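You operate a simulated robot arm through the tools that you are given. There is no shell and no other tool.

You run a simulated robot arm. Do the job below in one go: nothing can be reset, and whatever is moved stays where it is left.

JOB
Open the drawer sixty-one, fetch the hose clip from the middle shelf of the tall rack and set it in the inside of drawer sixty-one and shut the sixty-one again. Put one of the rubber blocks from the deck of the parts cart on top of the grey cord there. Fetch the grey bag from the top of the rod bench and set it on top of the label sheets there. Open the lower bench drawer, take the tape roll on the top of the small table and put it away in the inside of the lower bench drawer and shut the drawer again. Press the washer sixty lid switch two times. The order is free. Set down upright: bag.

Only the result counts: the job must be done as asked and must still hold three seconds after the hand-in. Knocking over, shifting, dropping, spilling or breaking anything else fails it. Lids that push on must go on centred and level and be pressed home; caps that screw on are set level and turned clockwise until they are tight. Flat cloth is picked up by pressing the open fingertips on it (5 to 10 N) and closing them slowly along it; thin cloth reads only 2 to 8 mm in the jaws.

ROBOT AND FRAMES
A 6-joint arm with a two-finger parallel gripper on a trunk, on a base that drives. Base frame: it is fixed to the floor where the robot stands at the start and does not move with it; the origin is under the middle of the robot, x ahead of it, y to its left, z up. Units: mm, rad, N and s.
Its first joint turns from -2.897 to 2.897 rad. Places, roughly: bag [-2000, 1000, 750]; cord (17x7x4 cm) [-2000, -2000, 600]; drawer sixty-one [-2800, -800, 600]; hose clip (4x3x3 cm) [-3300, -1100, 900]; inside of drawer sixty-one [-2900, -800, 600]; inside of the lower bench drawer [-600, -1600, 500]; label sheets (30x17x4 cm) [-2100, 600, 800]; lower bench drawer [-600, -1700, 500]; rubber block (4x7x12 cm) [-1800, -2100, 700]; tape roll (10x10x5 cm) [700, 5300, 800]; washer sixty lid switch [5200, 5000, 1400]. Payload 3.91 kg.
The tool frame sits at the grasp point between the pads (the TCP): z along the fingers, y along the line on which they close. The tips reach 30 mm beyond it. Largest opening 110 mm; finger width 20, thickness 10; the body of the gripper, 48 by 112 mm, starts 55 mm behind the TCP.
Orientation is that of the tool frame in the base frame, as a unit quaternion [w, x, y, z]. With the fingers straight down and closing along the base's y, the tool's x points along the base's -x, its y along +y and its z along -z.

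CONTROLS
- The arm moves only by the tool arm_command. Its argument "series" is a list that holds one entry, the list of rows, each a list of 7 numbers: the turn, a rotation vector about the base's x, y, z in rad, then the shift along the base's x, y, z in mm, then the finger opening in mm, from 0 to 110. In form: [[[rx, ry, rz, dx, dy, dz, gripper], ...]]. A call has 1 to 20 rows; each row shifts and turns the commanded pose from where the row before left it. Each row takes 0.2 s and may step no farther than 50 mm and 0.15 rad from the row before; otherwise, or with a gripper value out of range, the whole call is refused. Where a pose cannot be reached the arm comes as near as it can. A force on the tool above 40 N (or 10 N above the force at the start of the call, whichever is more), or a blocked arm, ends the call early, and 0.2 s more pass. The fingers move at their own pace (about 108 mm/s each) and stop on an object; they squeeze with about 27 N. The grip force told is the motor's: it shows also when the fingers shut on nothing. Time passes only in rows, and 0.2 s behind the last, so rows that do not move let the fingers close. The reply holds the time, the measured pose of the TCP, the force on the tool along the base axes, the opening and the grip force, in the units named above and with some noise, with the torque about the TCP (base axes, N m) and any sound that the robot's microphone picked up.
- Cameras (640 x 400 px; columns grow to the right, rows downward): "scene" is now at [624, 108.6, 909.7]; the picture's right is [0.00, -0.74, -0.67], its down [-0.81, -0.39, 0.43] and it looks along [-0.58, 0.54, -0.60] (base axes); focal length 214 px, centre (320, 200). "wrist" rides on the gripper at [72, 17, -103] in the tool frame; the picture's right is [-0.23, 0.97, 0.00], its down [-0.76, -0.18, -0.62] and it looks along [-0.61, -0.14, 0.78] (tool axes); focal length 222 px, centre (320, 200). There is no depth. A picture from a camera that has moved, and an enlarged one, comes with that camera's place and axes in the base frame and with its lens.
- get_image(camera): a new picture of that camera. No time passes.
- drive_base(legs): drives the robot by 1 to 6 legs, each [ahead, left, turn to the left] in mm, mm and rad, along the robot's own axes; the way and the turn of a leg run together, so that a leg with both is an arc; at most 1500 mm and 3.142 rad a leg. The arm and the cameras ride along, it lands a little off, and it stops where it bumps. It gives what a move gives.
- aim_head(pan, tilt): turns the head with the scene camera to pan (to the left, within 1.396 rad either way) and tilt (down, from -0.506 to 1.204), counted from straight ahead of the robot. It gives what a move gives.
- zoom(camera, box): a new picture of the part [left, top, right, bottom] of that camera's present view, enlarged. No time passes.
- hand_in(): hands the job in; it is judged then, once.

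Nothing tells you exact positions but the pictures and the camera data. Unless the task says otherwise, let go and move clear before handing in.

The tools are called after "Emit:" by a JSON object that holds its "method" and its "body". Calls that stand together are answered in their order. arm_command: Moves the arm, as the interface text tells. Its arguments: {"type":"object","properties":{"series":{"type":"array"}},"required":["series"]} The other tools are called the same way: drive_base (legs) drives the base; aim_head (pan, tilt) turns the head that bears the scene camera; get_image (camera) takes a picture; zoom (camera, box) takes an enlarged picture of a part of a camera's view; hand_in () hands the job in.

At the start:

```text
clock: 0.0
eef_pos: [570.9, 52.3, 844.5]
tool_rot: [0.0, 0.0, 1.0, 0.0]
contact_force: [0.0, -1.0, 0.1]
wrist_torque: [0.0, 0.0, -0.02]
opening: 110.2
grasp_force: 0.0
robot x, y, heading: [-1.4, 1.7, 0.002]
head pan, tilt: [0.735, 0.623]
```

scene: 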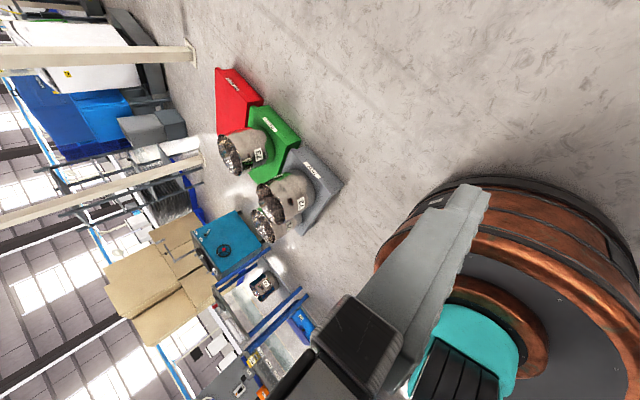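
wrist: 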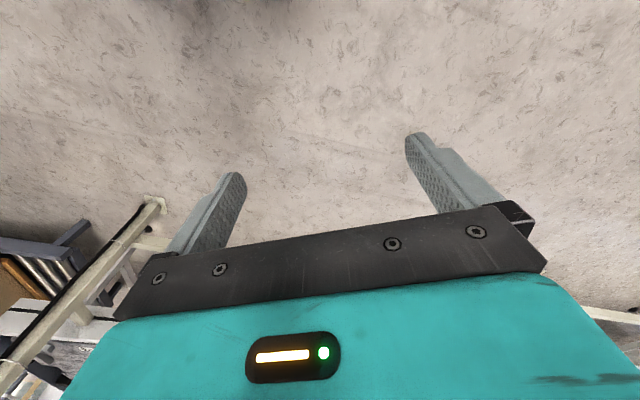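

The first scene view is rolled, with the floor at the upper right and the ceiling on the left. I'll take fresh pictures to get the camera data and see how the head moves before doing anything else.

Emit:
{"method": "get_image", "body": {"camera": "scene"}}

Emit:
{"method": "get_image", "body": {"camera": "wrist"}}

```text
taken
camera scene: at [624.0, 108.6, 909.7], right [0.0, -0.74, -0.67], down [-0.81, -0.39, 0.43], along [-0.58, 0.54, -0.6], focal length 214 px, centre (320, 200)
```

scene: 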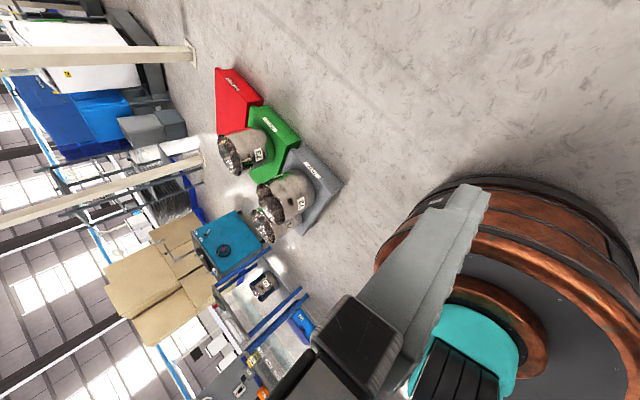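

```text
taken
camera wrist: at [499.2, 69.6, 949.4], right [0.23, 0.97, 0.0], down [0.76, -0.18, 0.62], along [0.61, -0.14, -0.78], focal length 222 px, centre (320, 200)
```

wrist: 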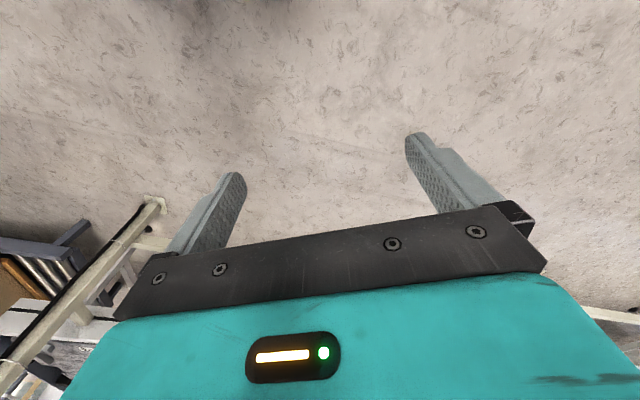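

The scene camera looks like it's mounted out on the arm, facing back toward the robot. I'll turn the head to see how it responds.

Emit:
{"method": "aim_head", "body": {"pan": 0.0, "tilt": 0.0}}

Emit:
{"method": "get_image", "body": {"camera": "scene"}}

```text
clock: 1.1
eef_pos: [570.5, 53.6, 844.7]
tool_rot: [-0.001, 0.0, 1.0, 0.001]
contact_force: [-1.3, 0.4, 0.4]
wrist_torque: [0.04, 0.0, 0.02]
opening: 110.0
grasp_force: 0.0
robot x, y, heading: [-0.2, -1.3, 0.002]
head pan, tilt: [0.0, 0.0]
```

```text
taken
camera scene: at [681.2, 49.9, 884.7], right [0.0, -1.0, 0.0], down [-1.0, 0.0, 0.0], along [0.0, 0.0, -1.0], focal length 214 px, centre (320, 200)
```

scene: 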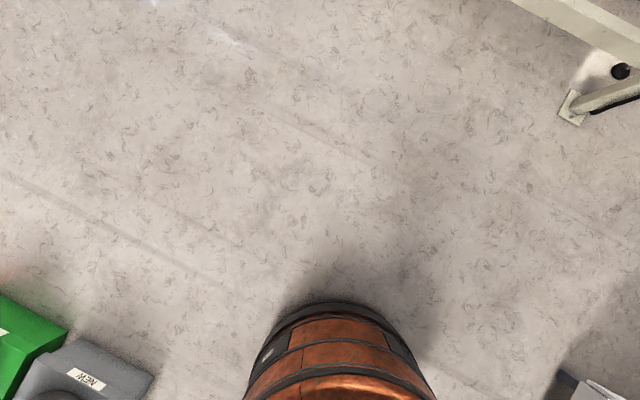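

The head rides somewhere near the gripper and looks along the fingers at pan and tilt zero. I'll make a small arm turn to find out which link carries it.

Emit:
{"method": "arm_command", "body": {"series": [[[0, 0, 0.15, 0, 0, 0, 110], [0, 0, 0.15, 0, 0, 0, 110], [0, -0.15, 0, 0, 0, 0, 110], [0, -0.15, 0, 0, 0, 0, 110]]]}}

Emit:
{"method": "get_image", "body": {"camera": "scene"}}

Emit:
{"method": "get_image", "body": {"camera": "wrist"}}

```text
clock: 2.1
eef_pos: [571.6, 53.2, 843.2]
tool_rot: [0.148, -0.147, 0.978, -0.022]
contact_force: [0.7, 0.2, 0.4]
wrist_torque: [-0.02, 0.02, 0.0]
opening: 109.8
grasp_force: 0.1
robot x, y, heading: [-0.0, -0.8, 0.002]
head pan, tilt: [0.0, 0.0]
```

```text
taken
camera scene: at [660.2, 82.0, 913.6], right [0.28, -0.96, 0.09], down [-0.91, -0.3, -0.28], along [0.3, 0.0, -0.96], focal length 214 px, centre (320, 200)
```

scene: 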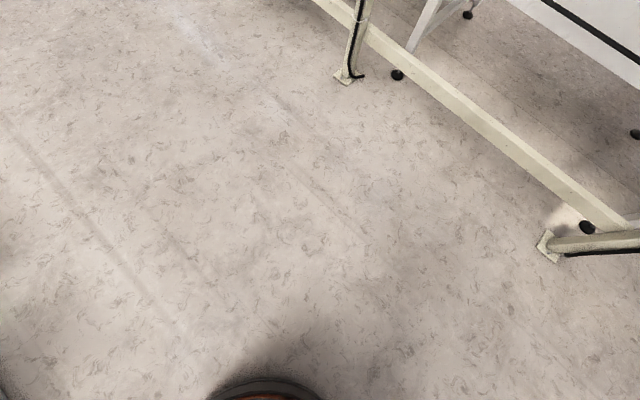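

```text
taken
camera wrist: at [470.6, 47.1, 922.5], right [-0.07, 1.0, -0.02], down [0.56, 0.05, 0.83], along [0.83, 0.04, -0.56], focal length 222 px, centre (320, 200)
```

wrist: 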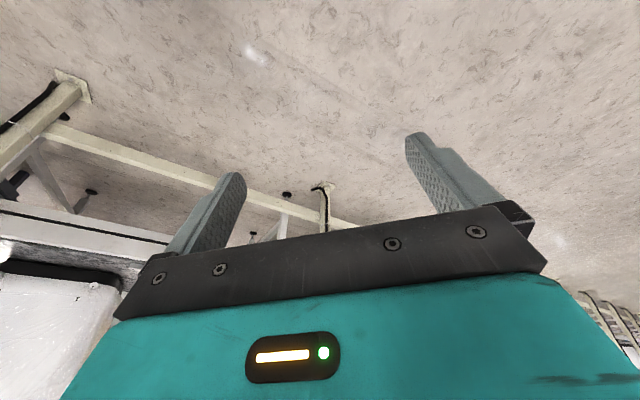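

The scene head rides on the hand, looking along the fingers at pan and tilt zero. I'll level the hand so the fingers point ahead, then use the head to look around the room.

Emit:
{"method": "arm_command", "body": {"series": [[[0, 0.15, 0, 0, 0, 0, 110], [0, 0.15, 0, 0, 0, 0, 110], [0, 0, -0.15, 0, 0, 0, 110], [0, 0, -0.15, 0, -10, 0, 110], [0, -0.1428, 0, 0, -10, 20, 110], [0, -0.1428, 0, 0, -10, 20, 110], [0, -0.1428, 0, 0, -10, 20, 110], [0, -0.1428, 0, 0, -10, 20, 110], [0, -0.1428, 0, 0, 0, 20, 110], [0, -0.1428, 0, 0, 0, 20, 110], [0, -0.1428, 0, 0, 0, 20, 110], [0, -0.1428, 0, 0, 0, 20, 110], [0, -0.1428, 0, 0, 0, 20, 110], [0, -0.1428, 0, 0, 0, 20, 110], [0, -0.1428, 0, 0, 0, 20, 110]]]}}

Emit:
{"method": "get_image", "body": {"camera": "scene"}}

Emit:
{"method": "get_image", "body": {"camera": "wrist"}}

```text
clock: 5.3
eef_pos: [570.3, 3.5, 1062.1]
tool_rot: [0.708, 0.001, 0.706, -0.001]
contact_force: [-0.8, 0.2, -0.7]
wrist_torque: [0.04, 0.0, 0.0]
opening: 110.2
grasp_force: 0.1
out of reach, approached as far as the arm can: row 13
robot x, y, heading: [0.9, 2.3, 0.002]
head pan, tilt: [0.0, 0.0]
```

```text
taken
camera scene: at [530.3, 0.5, 1171.9], right [0.0, -1.0, 0.0], down [0.0, 0.0, -1.0], along [1.0, 0.0, 0.0], focal length 214 px, centre (320, 200)
```

scene: 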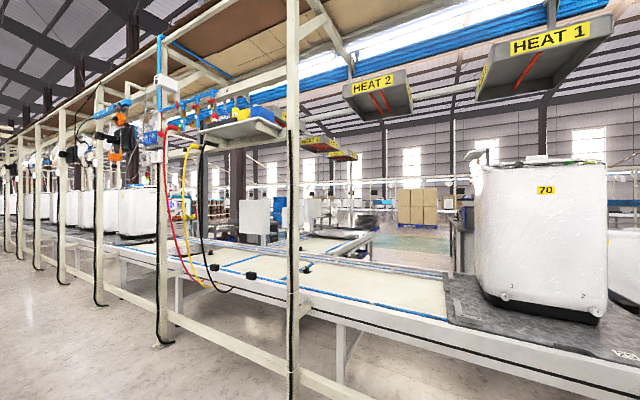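

```text
taken
camera wrist: at [467.8, 20.3, 990.7], right [0.0, 0.97, 0.23], down [-0.63, -0.18, 0.76], along [0.78, -0.14, 0.61], focal length 222 px, centre (320, 200)
```

wrist: 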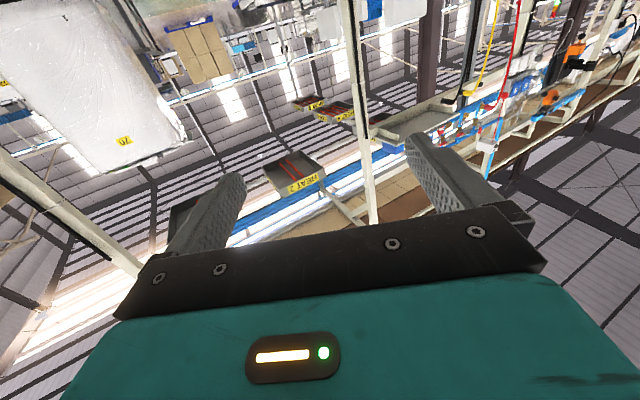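

With the hand level, I can see an assembly line of numbered washers ahead (number 70 on the right). I'll pan left and right next.

Emit:
{"method": "aim_head", "body": {"pan": 1.1, "tilt": 0.15}}

Emit:
{"method": "get_image", "body": {"camera": "scene"}}

Emit:
{"method": "aim_head", "body": {"pan": -1.1, "tilt": 0.15}}

Emit:
{"method": "get_image", "body": {"camera": "scene"}}

```text
clock: 6.6
eef_pos: [570.0, 4.7, 1061.1]
tool_rot: [0.706, 0.0, 0.708, 0.0]
contact_force: [-0.1, -0.7, 0.8]
wrist_torque: [0.01, -0.02, -0.02]
opening: 110.0
grasp_force: 0.1
robot x, y, heading: [-0.8, -0.2, 0.003]
head pan, tilt: [1.1, 0.15]
```

```text
taken
camera scene: at [482.8, 83.1, 1157.7], right [0.89, -0.45, 0.0], down [-0.07, -0.13, -0.99], along [0.45, 0.88, -0.15], focal length 214 px, centre (320, 200)
```

scene: 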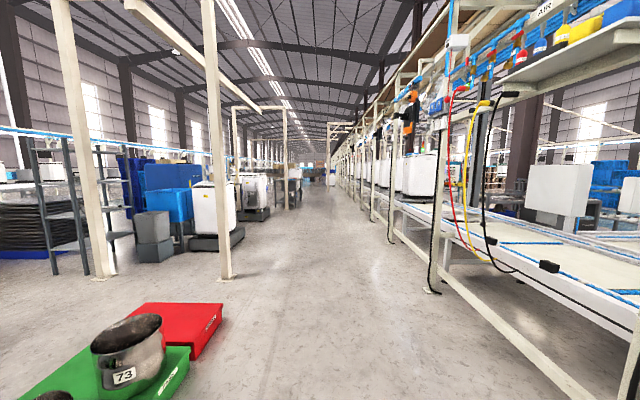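

```text
clock: 8.7
eef_pos: [570.2, 4.7, 1062.0]
tool_rot: [0.706, 0.0, 0.708, 0.0]
contact_force: [-0.7, 0.1, 0.8]
wrist_torque: [0.01, 0.0, 0.01]
opening: 109.7
grasp_force: 0.0
robot x, y, heading: [-1.5, -1.7, 0.005]
head pan, tilt: [-1.1, 0.15]
```

```text
taken
camera scene: at [482.9, -82.1, 1157.7], right [-0.89, -0.45, 0.0], down [-0.07, 0.13, -0.99], along [0.45, -0.88, -0.15], focal length 214 px, centre (320, 200)
```

scene: 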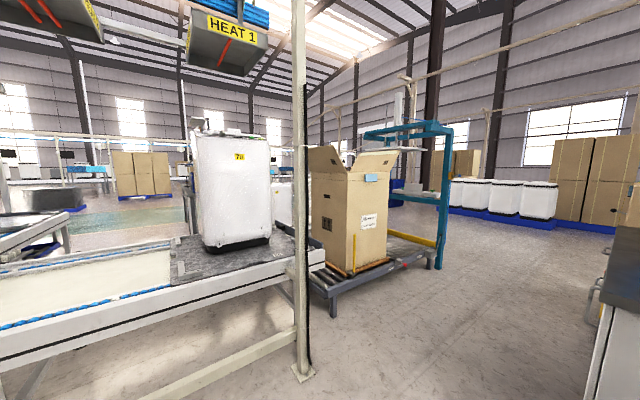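

I can see the aisle on the left and a bench just behind on the right. I'll turn the robot in place to look at the area behind it, where the rod bench, parts cart, rack and drawers should be.

Emit:
{"method": "drive_base", "body": {"legs": [[0, 0, 1.57]]}}

Emit:
{"method": "aim_head", "body": {"pan": 0.7, "tilt": 0.25}}

Emit:
{"method": "get_image", "body": {"camera": "scene"}}

Emit:
{"method": "aim_head", "body": {"pan": 1.39, "tilt": 0.25}}

Emit:
{"method": "get_image", "body": {"camera": "scene"}}

```text
clock: 12.8
eef_pos: [14.4, 569.0, 1060.6]
tool_rot: [0.508, -0.492, 0.508, 0.492]
contact_force: [0.9, -0.4, 0.9]
wrist_torque: [0.01, 0.01, 0.01]
opening: 110.1
grasp_force: 0.1
robot x, y, heading: [1.2, 0.2, 1.537]
head pan, tilt: [-1.1, 0.15]
```

```text
clock: 14.6
eef_pos: [14.8, 568.9, 1063.0]
tool_rot: [0.508, -0.491, 0.508, 0.492]
contact_force: [0.6, -0.1, -0.3]
wrist_torque: [0.03, 0.0, -0.01]
opening: 110.0
grasp_force: 0.1
robot x, y, heading: [-1.4, 3.9, 1.541]
head pan, tilt: [0.7, 0.25]
```

```text
taken
camera scene: at [-46.0, 510.0, 1148.5], right [0.79, 0.62, 0.0], down [0.15, -0.19, -0.97], along [-0.6, 0.76, -0.25], focal length 214 px, centre (320, 200)
```

scene: 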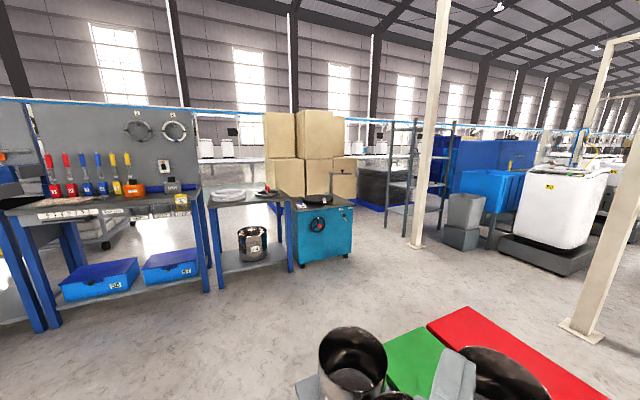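

```text
clock: 15.7
eef_pos: [16.1, 570.0, 1061.0]
tool_rot: [0.508, -0.492, 0.508, 0.492]
contact_force: [-0.3, 0.4, -0.9]
wrist_torque: [0.02, -0.01, 0.01]
opening: 109.9
grasp_force: 0.2
robot x, y, heading: [1.2, 1.5, 1.538]
head pan, tilt: [1.389, 0.25]
```

```text
taken
camera scene: at [-79.5, 456.5, 1148.5], right [0.21, 0.98, 0.0], down [0.24, -0.05, -0.97], along [-0.95, 0.21, -0.25], focal length 214 px, centre (320, 200)
```

scene: 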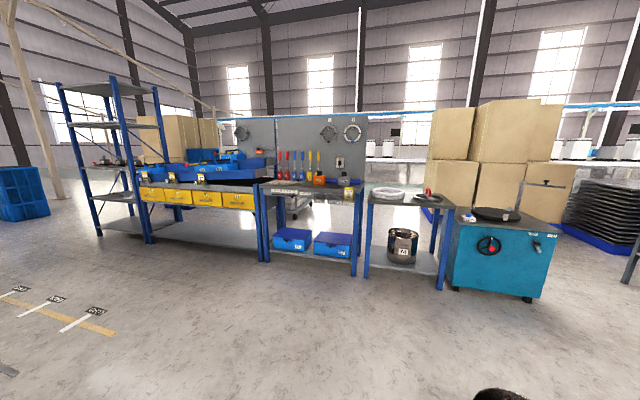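

I can see the tall rack, the bench with yellow drawers and the bench with the tool board. I'll turn further to see the remaining area.

Emit:
{"method": "drive_base", "body": {"legs": [[0, 0, 1.6]]}}

Emit:
{"method": "aim_head", "body": {"pan": 0.0, "tilt": 0.25}}

Emit:
{"method": "get_image", "body": {"camera": "scene"}}

Emit:
{"method": "aim_head", "body": {"pan": 1.2, "tilt": 0.35}}

Emit:
{"method": "get_image", "body": {"camera": "scene"}}

```text
clock: 20.0
eef_pos: [-569.4, -14.4, 1061.0]
tool_rot: [0.007, 0.707, 0.007, -0.707]
contact_force: [-0.2, -0.1, 0.6]
wrist_torque: [0.03, 0.02, -0.01]
opening: 109.9
grasp_force: 0.0
robot x, y, heading: [-1.3, -0.4, -3.124]
head pan, tilt: [1.389, 0.25]
```

```text
clock: 21.6
eef_pos: [-570.3, -14.3, 1061.0]
tool_rot: [0.006, 0.707, 0.007, -0.707]
contact_force: [-0.4, 0.1, 0.8]
wrist_torque: [-0.02, 0.01, 0.01]
opening: 110.0
grasp_force: 0.0
robot x, y, heading: [2.6, -1.0, -3.123]
head pan, tilt: [0.0, 0.25]
```

```text
taken
camera scene: at [-532.4, -17.7, 1148.5], right [-0.02, 1.0, 0.0], down [0.25, 0.01, -0.97], along [-0.97, -0.02, -0.25], focal length 214 px, centre (320, 200)
```

scene: 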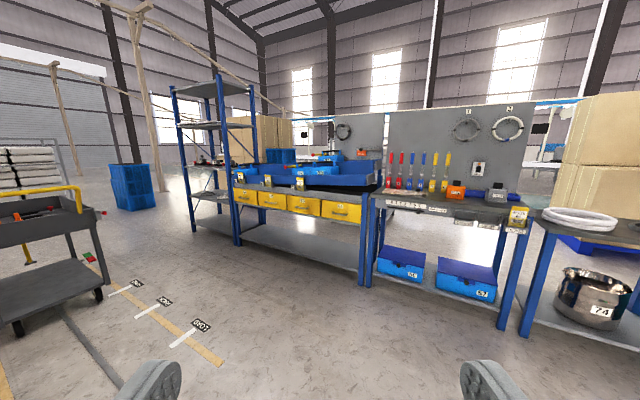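

```text
clock: 23.0
eef_pos: [-570.1, -14.5, 1061.4]
tool_rot: [-0.007, -0.707, -0.006, 0.707]
contact_force: [0.3, -0.4, 0.0]
wrist_torque: [0.02, 0.0, 0.01]
opening: 110.1
grasp_force: 0.0
robot x, y, heading: [0.8, -2.7, -3.12]
head pan, tilt: [1.201, 0.351]
```

```text
taken
camera scene: at [-471.1, -103.2, 1139.1], right [-0.94, 0.34, 0.0], down [0.12, 0.32, -0.94], along [-0.32, -0.88, -0.34], focal length 214 px, centre (320, 200)
```

scene: 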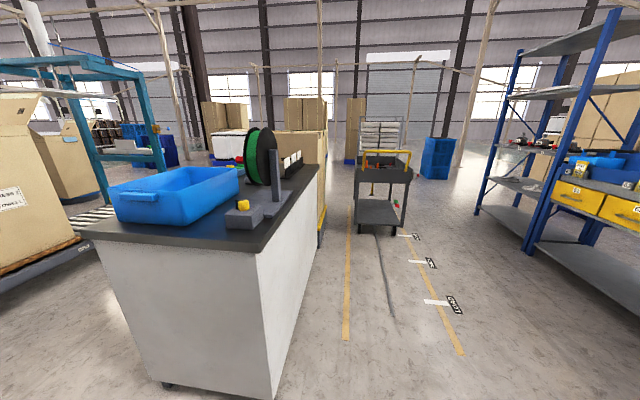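

I can see the work bench (its drawers probably face the far side), the parts cart with the yellow handle, the tall rack and the yellow-drawer bench. I'll zoom in on the main pieces.

Emit:
{"method": "zoom", "body": {"camera": "scene", "box": [340, 110, 440, 250]}}

Emit:
{"method": "zoom", "body": {"camera": "scene", "box": [470, 80, 640, 240]}}

Emit:
{"method": "zoom", "body": {"camera": "scene", "box": [80, 110, 340, 270]}}

Emit:
{"method": "aim_head", "body": {"pan": 0.0, "tilt": 0.25}}

Emit:
{"method": "zoom", "body": {"camera": "scene", "box": [160, 80, 380, 220]}}

Emit:
{"method": "zoom", "body": {"camera": "scene", "box": [360, 130, 640, 320]}}

```text
2.86 times, centred on (390, 180) of scene
camera zoom: at [-471.1, -103.2, 1139.1], right [-0.94, 0.34, 0.0], down [0.12, 0.32, -0.94], along [-0.32, -0.88, -0.34], focal length 613 px, centre (120, 257)
```

zoom: 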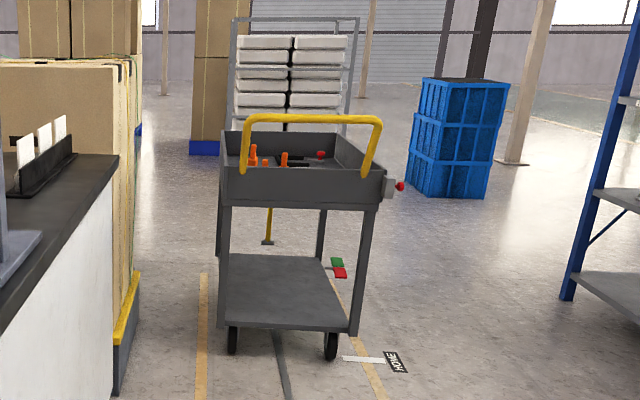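

```text
2.50 times, centred on (555, 160) of scene
camera zoom: at [-471.1, -103.2, 1139.1], right [-0.94, 0.34, 0.0], down [0.12, 0.32, -0.94], along [-0.32, -0.88, -0.34], focal length 536 px, centre (-268, 300)
```

zoom: 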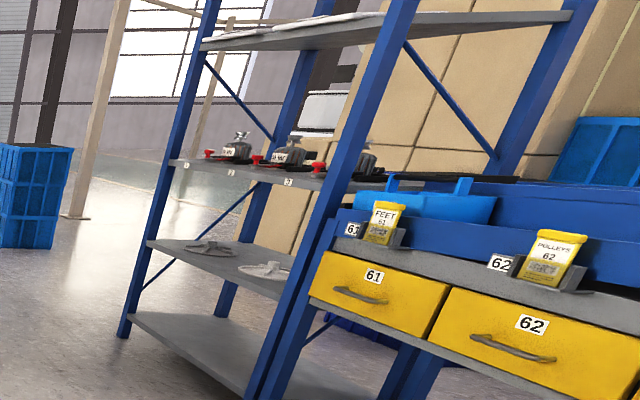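

```text
2.46 times, centred on (210, 190) of scene
camera zoom: at [-471.1, -103.2, 1139.1], right [-0.94, 0.34, 0.0], down [0.12, 0.32, -0.94], along [-0.32, -0.88, -0.34], focal length 528 px, centre (591, 225)
```

zoom: 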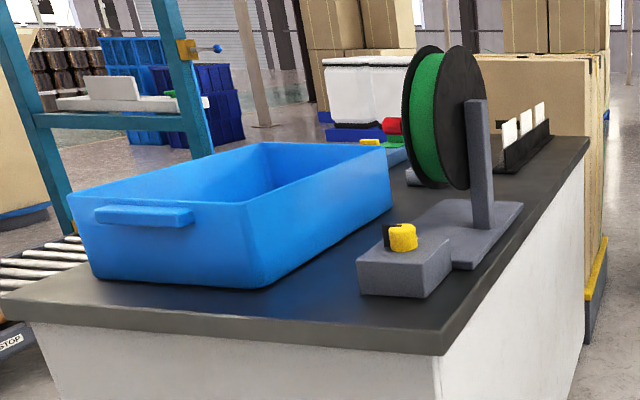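

```text
clock: 24.4
eef_pos: [-569.8, -15.4, 1061.5]
tool_rot: [0.007, 0.707, 0.007, -0.707]
contact_force: [0.0, -0.4, -0.1]
wrist_torque: [-0.01, -0.01, -0.02]
opening: 109.9
grasp_force: 0.1
robot x, y, heading: [-2.3, -0.9, -3.123]
head pan, tilt: [0.0, 0.25]
```

```text
2.86 times, centred on (270, 150) of scene
camera zoom: at [-532.4, -17.7, 1148.5], right [-0.02, 1.0, 0.0], down [0.25, 0.01, -0.97], along [-0.97, -0.02, -0.25], focal length 613 px, centre (463, 343)
```

zoom: 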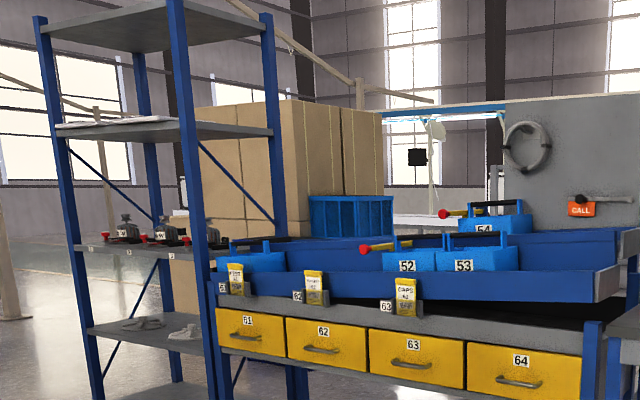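

```text
2.11 times, centred on (500, 225) of scene
camera zoom: at [-532.4, -17.7, 1148.5], right [-0.02, 1.0, 0.0], down [0.25, 0.01, -0.97], along [-0.97, -0.02, -0.25], focal length 452 px, centre (-59, 147)
```

zoom: 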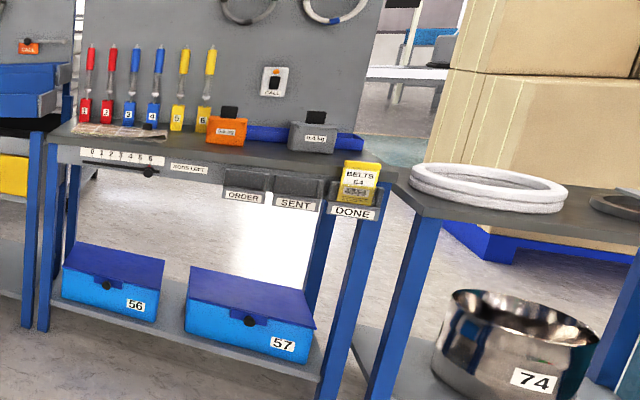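

The benches stand in a line turned about 0.43 rad from the base axes, and yellow drawer 61 is next to the tall rack. I'll drive up to the rod bench and look for the bag and label sheets.

Emit:
{"method": "drive_base", "body": {"legs": [[1386, -503, 0], [0, 0, -0.452]]}}

Emit:
{"method": "aim_head", "body": {"pan": 0.0, "tilt": 0.5}}

Emit:
{"method": "get_image", "body": {"camera": "scene"}}

```text
clock: 33.1
eef_pos: [-1929.0, 728.9, 1062.0]
tool_rot: [-0.155, 0.69, -0.154, -0.69]
contact_force: [-0.1, 0.3, -0.5]
wrist_torque: [-0.02, -0.01, -0.02]
opening: 109.8
grasp_force: 0.2
robot x, y, heading: [-1405.3, 490.9, 2.703]
head pan, tilt: [0.0, 0.25]
```

```text
clock: 33.8
eef_pos: [-1928.6, 728.4, 1060.4]
tool_rot: [-0.156, 0.69, -0.154, -0.69]
contact_force: [-1.1, 0.3, -0.2]
wrist_torque: [0.01, 0.01, -0.02]
opening: 110.1
grasp_force: 0.1
robot x, y, heading: [-1414.3, 491.3, 2.699]
head pan, tilt: [0.0, 0.499]
```

```text
taken
camera scene: at [-1893.0, 708.9, 1125.5], right [0.43, 0.9, 0.0], down [0.43, -0.2, -0.88], along [-0.79, 0.38, -0.48], focal length 214 px, centre (320, 200)
```

scene: 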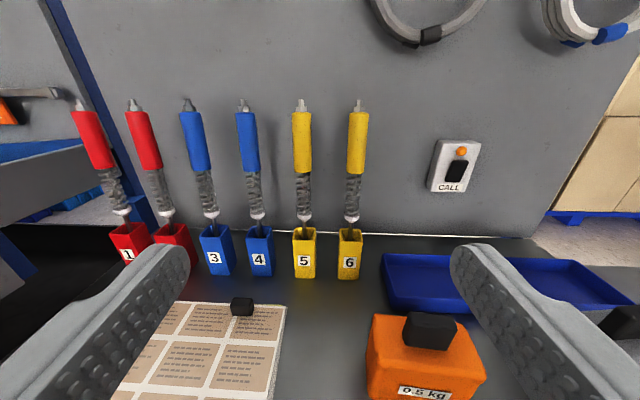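

I see the label sheets and an orange 0.5 kg weight bag. I'll look right and down for the grey one.

Emit:
{"method": "aim_head", "body": {"pan": -0.6, "tilt": 0.7}}

Emit:
{"method": "get_image", "body": {"camera": "scene"}}

Emit:
{"method": "aim_head", "body": {"pan": 0.1, "tilt": 1.1}}

Emit:
{"method": "get_image", "body": {"camera": "scene"}}

```text
clock: 34.8
eef_pos: [-1928.8, 729.2, 1061.7]
tool_rot: [0.155, -0.69, 0.155, 0.69]
contact_force: [-0.5, 0.4, -0.2]
wrist_torque: [-0.02, -0.01, -0.01]
opening: 110.1
grasp_force: 0.1
robot x, y, heading: [-1413.6, 485.6, 2.699]
head pan, tilt: [-0.6, 0.7]
```

```text
taken
camera scene: at [-1853.6, 743.3, 1107.7], right [0.86, 0.51, 0.0], down [0.33, -0.56, -0.77], along [-0.39, 0.66, -0.64], focal length 214 px, centre (320, 200)
```

scene: 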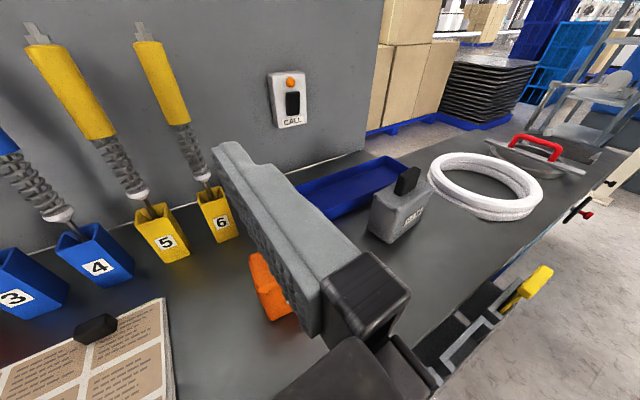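

```text
clock: 35.9
eef_pos: [-1929.9, 729.4, 1061.5]
tool_rot: [0.154, -0.69, 0.155, 0.69]
contact_force: [-0.9, -0.2, -1.5]
wrist_torque: [0.0, -0.01, -0.05]
opening: 110.2
grasp_force: 0.0
robot x, y, heading: [-1410.7, 483.6, 2.698]
head pan, tilt: [0.099, 1.1]
```

```text
taken
camera scene: at [-1870.2, 691.2, 1077.7], right [0.34, 0.94, 0.0], down [0.84, -0.3, -0.45], along [-0.43, 0.15, -0.89], focal length 214 px, centre (320, 200)
```

scene: 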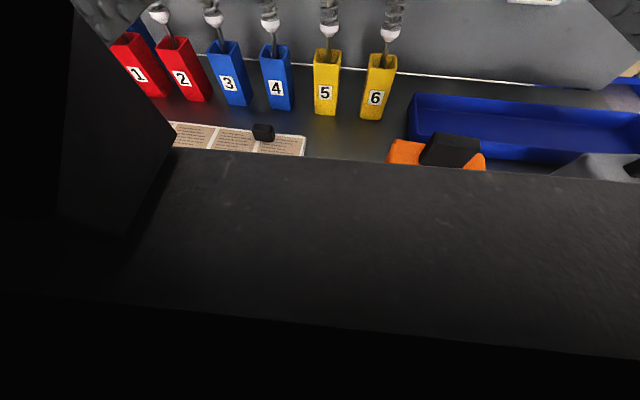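

The grey weight bag stands near the front right of the rod bench top. I'll zoom in to check it.

Emit:
{"method": "aim_head", "body": {"pan": -0.9, "tilt": 0.75}}

Emit:
{"method": "get_image", "body": {"camera": "scene"}}

Emit:
{"method": "zoom", "body": {"camera": "scene", "box": [240, 120, 400, 220]}}

```text
clock: 37.2
eef_pos: [-1928.7, 729.2, 1061.2]
tool_rot: [-0.155, 0.69, -0.155, -0.69]
contact_force: [0.3, 0.7, 0.3]
wrist_torque: [0.04, 0.01, -0.03]
opening: 110.0
grasp_force: 0.1
robot x, y, heading: [-1409.8, 486.8, 2.696]
head pan, tilt: [-0.901, 0.75]
```

```text
taken
camera scene: at [-1829.5, 750.7, 1103.4], right [0.97, 0.23, 0.0], down [0.16, -0.66, -0.73], along [-0.17, 0.71, -0.68], focal length 214 px, centre (320, 200)
```

scene: 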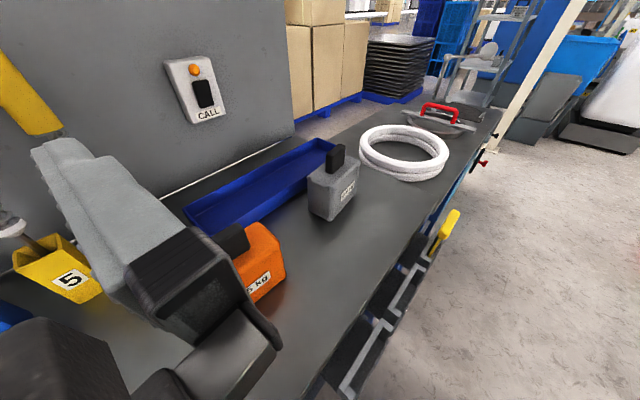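

```text
4.00 times, centred on (320, 170) of scene
camera zoom: at [-1829.5, 750.7, 1103.4], right [0.97, 0.23, 0.0], down [0.16, -0.66, -0.73], along [-0.17, 0.71, -0.68], focal length 858 px, centre (320, 320)
```

zoom: 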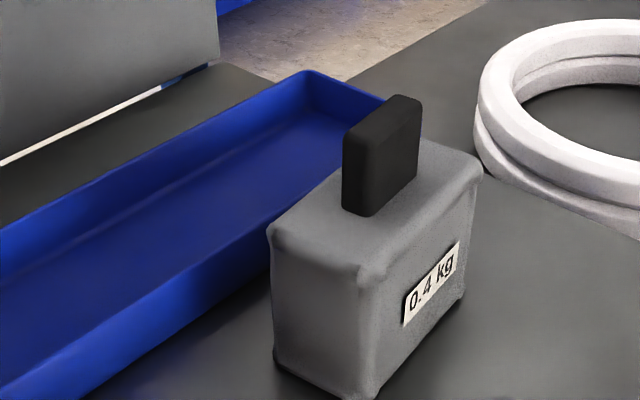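

The grey 0.4 kg bag has a black grip block on top. I'll tip the tool down above it and look from there.

Emit:
{"method": "arm_command", "body": {"series": [[[-0.0611, -0.1291, 0, 0, 0, 10, 110], [-0.0611, -0.1291, 0, 0, 0, 10, 110], [-0.0611, -0.1291, 0, 0, 0, 0, 110], [-0.0611, -0.1291, 0, 0, 0, 0, 110], [-0.0611, -0.1291, 0, 0, 0, 0, 110], [-0.0611, -0.1291, 0, 0, 0, 0, 110], [-0.0611, -0.1291, 0, 0, 0, 0, 110], [-0.0611, -0.1291, 0, 0, 0, 0, 110], [-0.0611, -0.1291, 0, 0, 0, 0, 110], [-0.0611, -0.1291, 0, 0, 0, 0, 110], [-0.0611, -0.1291, 0, 0, 0, 0, 110], [0, 0, 0, 5, 40, 0, 110], [0, 0, 0, 5, 40, 0, 110], [0, 0, 0, 5, 40, 0, 110], [0, 0, 0, 5, 40, 0, 110], [0, 0, 0, 5, 40, 0, 110], [0, 0, 0, 5, 40, 0, 110], [0, 0, 0, 5, 40, 0, 110]]]}}

Emit:
{"method": "aim_head", "body": {"pan": 0.0, "tilt": 0.2}}

Emit:
{"method": "get_image", "body": {"camera": "scene"}}

Emit:
{"method": "get_image", "body": {"camera": "wrist"}}

```text
clock: 41.0
eef_pos: [-1893.4, 1010.8, 1082.9]
tool_rot: [0.001, 0.976, -0.219, 0.0]
contact_force: [0.1, -0.6, 0.9]
wrist_torque: [0.03, 0.0, -0.02]
opening: 109.8
grasp_force: 0.1
robot x, y, heading: [-1414.2, 488.5, 2.697]
head pan, tilt: [-0.901, 0.75]
```

```text
clock: 42.2
eef_pos: [-1895.0, 1011.4, 1083.0]
tool_rot: [0.001, 0.976, -0.22, 0.001]
contact_force: [0.8, -0.2, 0.3]
wrist_torque: [0.0, 0.01, 0.04]
opening: 109.8
grasp_force: 0.0
robot x, y, heading: [-1408.3, 489.5, 2.697]
head pan, tilt: [0.0, 0.201]
```

```text
taken
camera scene: at [-1976.0, 1047.2, 1119.8], right [0.43, 0.9, 0.0], down [0.89, -0.42, 0.2], along [0.18, -0.09, -0.98], focal length 214 px, centre (320, 200)
```

scene: 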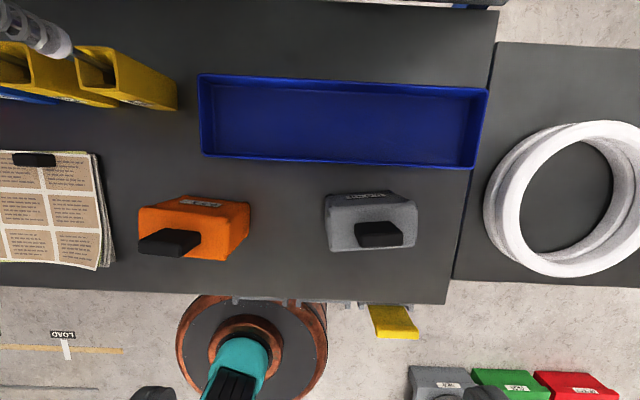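

```text
taken
camera wrist: at [-1834.7, 964.7, 1187.9], right [-0.62, -0.78, 0.0], down [-0.61, 0.49, 0.62], along [-0.49, 0.39, -0.78], focal length 222 px, centre (320, 200)
```

wrist: 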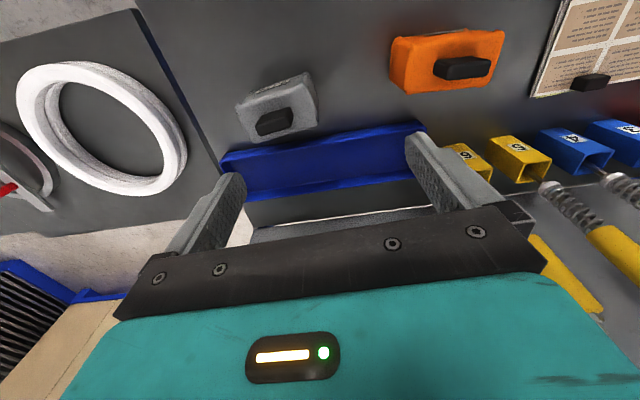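

From above I can see the orange and grey bags, the tray and the sheets clearly. I'll zoom on the grey bag and the sheets.

Emit:
{"method": "zoom", "body": {"camera": "scene", "box": [300, 170, 440, 270]}}

Emit:
{"method": "zoom", "body": {"camera": "scene", "box": [0, 130, 260, 290]}}

```text
4.00 times, centred on (370, 220) of scene
camera zoom: at [-1976.0, 1047.2, 1119.8], right [0.43, 0.9, 0.0], down [0.89, -0.42, 0.2], along [0.18, -0.09, -0.98], focal length 858 px, centre (120, 120)
```

zoom: 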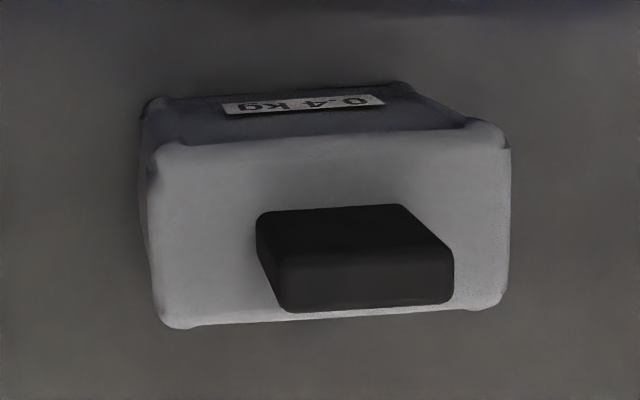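

```text
2.46 times, centred on (130, 210) of scene
camera zoom: at [-1976.0, 1047.2, 1119.8], right [0.43, 0.9, 0.0], down [0.89, -0.42, 0.2], along [0.18, -0.09, -0.98], focal length 528 px, centre (788, 175)
```

zoom: 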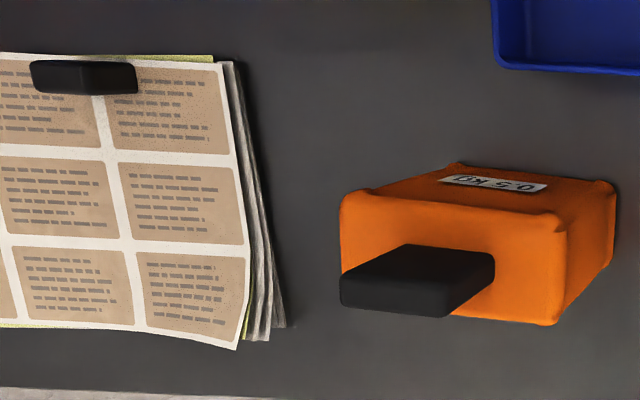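

Emit:
{"method": "zoom", "body": {"camera": "wrist", "box": [220, 60, 340, 150]}}

Emit:
{"method": "aim_head", "body": {"pan": 0.45, "tilt": 0.2}}

Emit:
{"method": "get_image", "body": {"camera": "scene"}}

```text
4.44 times, centred on (280, 105) of wrist
camera zoom: at [-1834.7, 964.7, 1187.9], right [-0.62, -0.78, 0.0], down [-0.61, 0.49, 0.62], along [-0.49, 0.39, -0.78], focal length 987 px, centre (498, 622)
```

zoom: 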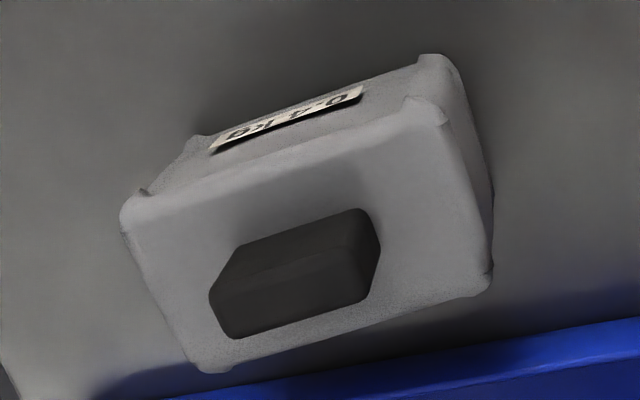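

```text
clock: 43.1
eef_pos: [-1892.6, 1010.9, 1082.9]
tool_rot: [0.001, 0.976, -0.219, 0.001]
contact_force: [-0.2, 0.3, -0.5]
wrist_torque: [0.01, 0.01, 0.03]
opening: 110.1
grasp_force: 0.0
robot x, y, heading: [-1412.9, 488.5, 2.703]
head pan, tilt: [0.45, 0.201]
```

```text
taken
camera scene: at [-1993.4, 1010.5, 1129.1], right [0.39, 0.81, -0.43], down [0.92, -0.34, 0.18], along [0.0, -0.47, -0.88], focal length 214 px, centre (320, 200)
```

scene: 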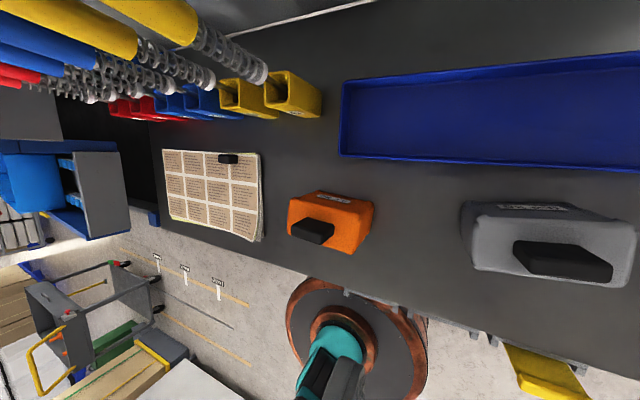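

The grey bag's grip block is near (-1876, 1066) with its top around z 925. I'll move above it and check alignment before going down.

Emit:
{"method": "arm_command", "body": {"series": [[[0, 0, 0, 8.5, 27.5, 0, 110], [0, 0, 0, 8.5, 27.5, 0, 110], [0, 0, 0, 0, 0, -40, 110], [0, 0, 0, 0, 0, -40, 110], [0, 0, 0, 0, 0, 0, 110]]]}}

Emit:
{"method": "aim_head", "body": {"pan": 0.0, "tilt": 0.7}}

Emit:
{"method": "get_image", "body": {"camera": "scene"}}

Emit:
{"method": "get_image", "body": {"camera": "wrist"}}

```text
clock: 44.3
eef_pos: [-1877.9, 1066.4, 1002.4]
tool_rot: [0.0, 0.976, -0.219, 0.0]
contact_force: [0.2, -1.0, -0.1]
wrist_torque: [0.02, -0.02, 0.01]
opening: 110.1
grasp_force: 0.1
robot x, y, heading: [-1409.8, 491.2, 2.698]
head pan, tilt: [0.45, 0.201]
```

```text
clock: 45.2
eef_pos: [-1878.5, 1065.6, 1002.9]
tool_rot: [0.001, 0.976, -0.219, 0.001]
contact_force: [-0.2, 0.3, 0.7]
wrist_torque: [0.02, 0.0, -0.02]
opening: 110.0
grasp_force: 0.1
robot x, y, heading: [-1411.0, 488.4, 2.702]
head pan, tilt: [0.0, 0.7]
```

```text
taken
camera scene: at [-1920.2, 1082.7, 1047.9], right [0.43, 0.9, 0.0], down [0.69, -0.33, 0.64], along [0.58, -0.28, -0.76], focal length 214 px, centre (320, 200)
```

scene: 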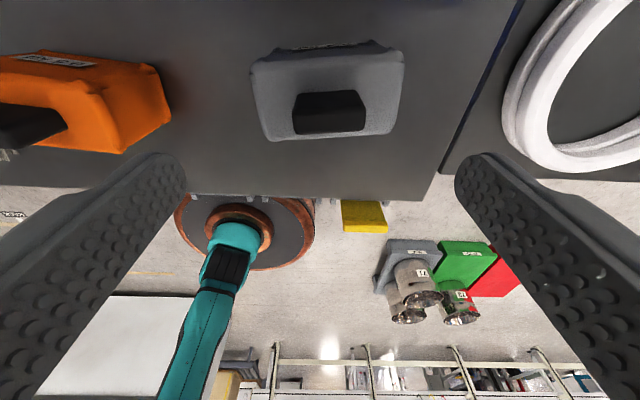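

```text
taken
camera wrist: at [-1819.7, 1019.6, 1107.8], right [-0.62, -0.78, 0.0], down [-0.61, 0.49, 0.62], along [-0.49, 0.39, -0.78], focal length 222 px, centre (320, 200)
```

wrist: 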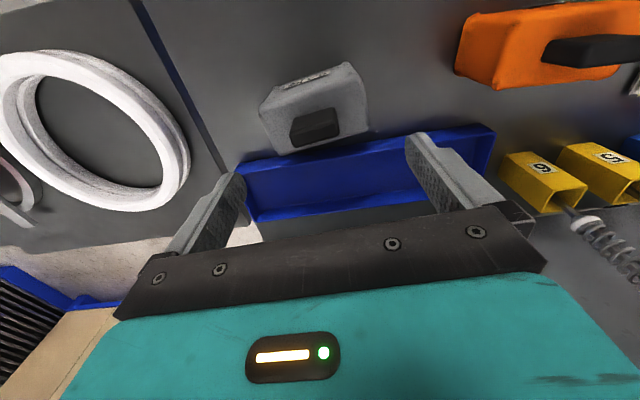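

Emit:
{"method": "zoom", "body": {"camera": "scene", "box": [240, 30, 420, 150]}}

Emit:
{"method": "zoom", "body": {"camera": "wrist", "box": [240, 50, 400, 160]}}

```text
3.33 times, centred on (330, 90) of scene
camera zoom: at [-1920.2, 1082.7, 1047.9], right [0.43, 0.9, 0.0], down [0.69, -0.33, 0.64], along [0.58, -0.28, -0.76], focal length 715 px, centre (287, 567)
```

zoom: 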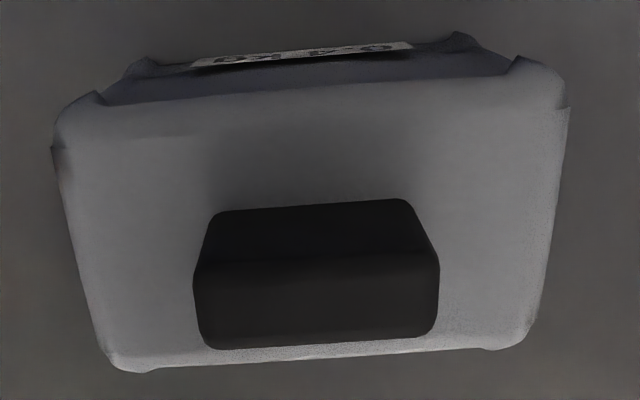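

```text
3.64 times, centred on (320, 105) of wrist
camera zoom: at [-1819.7, 1019.6, 1107.8], right [-0.62, -0.78, 0.0], down [-0.61, 0.49, 0.62], along [-0.49, 0.39, -0.78], focal length 808 px, centre (320, 546)
```

zoom: 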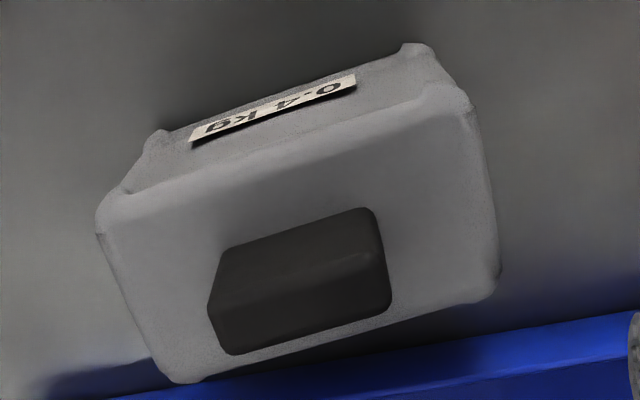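

The block top is at about z 921 and the bag's shoulder about z 886, nearly under the hand. I'll go down so the tips stop just above the shoulder, then close.

Emit:
{"method": "arm_command", "body": {"series": [[[0, 0, 0, 1.5, 3.2, -30, 110], [0, 0, 0, 0, 0, -30, 110], [0, 0, 0, 0, 0, -19, 110], [0, 0, 0, 0, 0, 0, 110], [0, 0, 0, 0, 0, 0, 40], [0, 0, 0, 0, 0, 0, 30], [0, 0, 0, 0, 0, 0, 30]]]}}

Emit:
{"method": "get_image", "body": {"camera": "wrist"}}

Emit:
{"method": "get_image", "body": {"camera": "scene"}}

```text
clock: 46.8
eef_pos: [-1876.6, 1068.3, 923.8]
tool_rot: [0.0, 0.976, -0.219, 0.001]
contact_force: [0.4, -0.8, 1.1]
wrist_torque: [-0.04, 0.04, 0.08]
opening: 44.6
grasp_force: 27.1
robot x, y, heading: [-1410.7, 486.5, 2.704]
head pan, tilt: [0.0, 0.7]
```

```text
taken
camera wrist: at [-1817.3, 1020.9, 1028.9], right [-0.62, -0.78, 0.0], down [-0.61, 0.49, 0.62], along [-0.49, 0.39, -0.78], focal length 222 px, centre (320, 200)
```

wrist: 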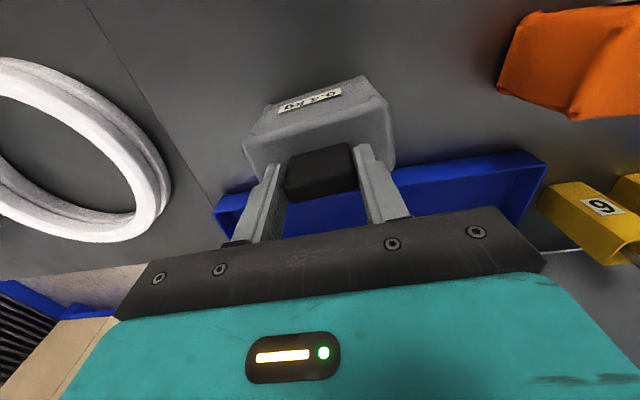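

```text
taken
camera scene: at [-1917.6, 1083.9, 969.1], right [0.43, 0.9, 0.0], down [0.69, -0.33, 0.64], along [0.58, -0.28, -0.76], focal length 214 px, centre (320, 200)
```

scene: 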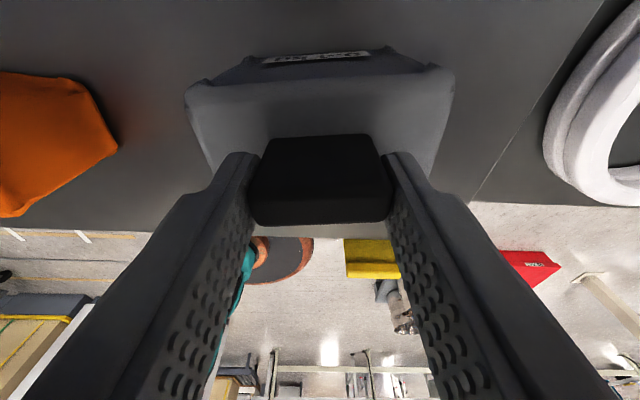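

The bag is gripped (44.6 mm, 27 N). I'll lift it and look at it and the sheets.

Emit:
{"method": "arm_command", "body": {"series": [[[0, 0, 0, 0, 0, 20, 30], [0, 0, 0, 0, 0, 30, 30], [0, 0, 0, 0, 0, 40, 30], [0, 0, 0, 0, 0, 40, 30], [0, 0, 0, 0, 0, 0, 30]]]}}

Emit:
{"method": "aim_head", "body": {"pan": 0.8, "tilt": 0.2}}

Emit:
{"method": "get_image", "body": {"camera": "scene"}}

Emit:
{"method": "get_image", "body": {"camera": "wrist"}}

```text
clock: 48.0
eef_pos: [-1876.6, 1067.1, 1053.7]
tool_rot: [0.0, 0.976, -0.218, 0.001]
contact_force: [0.4, 0.4, -4.0]
wrist_torque: [-0.02, -0.05, 0.01]
opening: 44.8
grasp_force: 27.3
robot x, y, heading: [-1412.0, 487.1, 2.699]
head pan, tilt: [0.0, 0.7]
```

```text
clock: 49.1
eef_pos: [-1877.4, 1066.1, 1053.7]
tool_rot: [0.0, 0.976, -0.219, 0.001]
contact_force: [-0.3, -0.5, -3.8]
wrist_torque: [-0.03, 0.03, 0.03]
opening: 44.5
grasp_force: 26.9
robot x, y, heading: [-1414.1, 490.4, 2.7]
head pan, tilt: [0.799, 0.201]
```

```text
taken
camera scene: at [-1987.8, 1041.4, 1118.3], right [0.3, 0.63, -0.72], down [0.95, -0.29, 0.14], along [-0.12, -0.72, -0.68], focal length 214 px, centre (320, 200)
```

scene: 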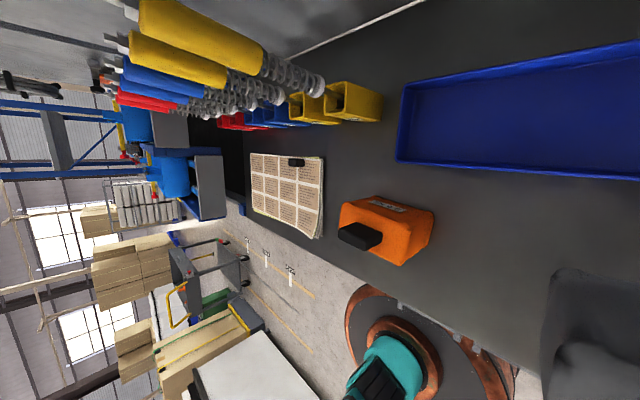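

```text
taken
camera wrist: at [-1817.9, 1019.3, 1158.3], right [-0.62, -0.78, 0.0], down [-0.61, 0.49, 0.62], along [-0.49, 0.39, -0.78], focal length 222 px, centre (320, 200)
```

wrist: 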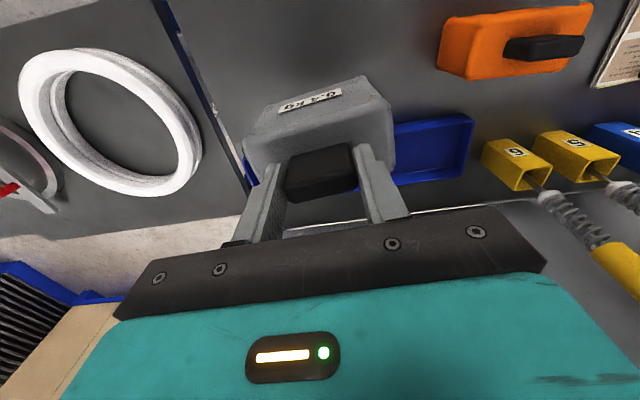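

The bag weighs as expected and hangs level. I'll raise it over the orange bag and carry it, staying clear of the tall rods, to just above the label sheets.

Emit:
{"method": "arm_command", "body": {"series": [[[0, 0, 0, 0, 0, 30, 30], [0, 0, 0, 0, 0, 25, 30], [0, 0, 0, 24, -11.5, 0, 30], [0, 0, 0, 24, -11.5, 0, 30], [0, 0, 0, -20, -42.3, 0, 30], [0, 0, 0, -20, -42.3, 0, 30], [0, 0, 0, -20, -42.3, 0, 30], [0, 0, 0, -20, -42.3, 0, 30], [0, 0, 0, -20, -42.3, 0, 30], [0, 0, 0, -20, -42.3, 0, 30], [0, 0, 0, -20, -42.3, 0, 30], [0, 0, 0, -20, -42.3, 0, 30], [0, 0, 0, -20, -42.3, 0, 30], [0, 0, 0, -20, -42.3, 0, 30], [0, 0, 0, -20, -42.3, 0, 30], [0, 0, 0, 0, 0, 0, 30]]]}}

Emit:
{"method": "aim_head", "body": {"pan": 0.0, "tilt": 0.5}}

Emit:
{"method": "get_image", "body": {"camera": "scene"}}

Emit:
{"method": "get_image", "body": {"camera": "wrist"}}

```text
clock: 52.5
eef_pos: [-2048.6, 579.5, 1110.0]
tool_rot: [0.0, 0.976, -0.22, 0.001]
contact_force: [0.9, -0.4, -4.1]
wrist_torque: [0.02, 0.03, 0.02]
opening: 44.5
grasp_force: 27.3
robot x, y, heading: [-1412.1, 486.1, 2.695]
head pan, tilt: [0.799, 0.201]
```

```text
clock: 53.7
eef_pos: [-2049.0, 579.8, 1109.3]
tool_rot: [-0.001, 0.976, -0.219, 0.0]
contact_force: [0.2, -0.4, -3.8]
wrist_torque: [0.0, 0.01, 0.01]
opening: 44.7
grasp_force: 26.4
robot x, y, heading: [-1416.1, 486.5, 2.699]
head pan, tilt: [0.0, 0.499]
```

```text
taken
camera scene: at [-2105.5, 603.9, 1148.2], right [0.43, 0.9, 0.0], down [0.79, -0.37, 0.48], along [0.43, -0.21, -0.88], focal length 214 px, centre (320, 200)
```

scene: 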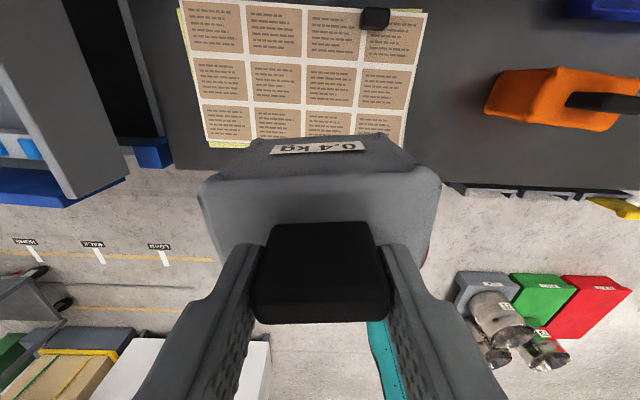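

```text
taken
camera wrist: at [-1989.1, 533.3, 1214.1], right [-0.62, -0.78, 0.0], down [-0.61, 0.49, 0.62], along [-0.49, 0.39, -0.78], focal length 222 px, centre (320, 200)
```

wrist: 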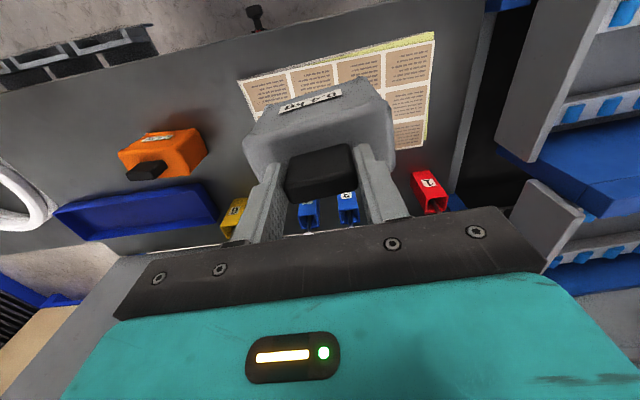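

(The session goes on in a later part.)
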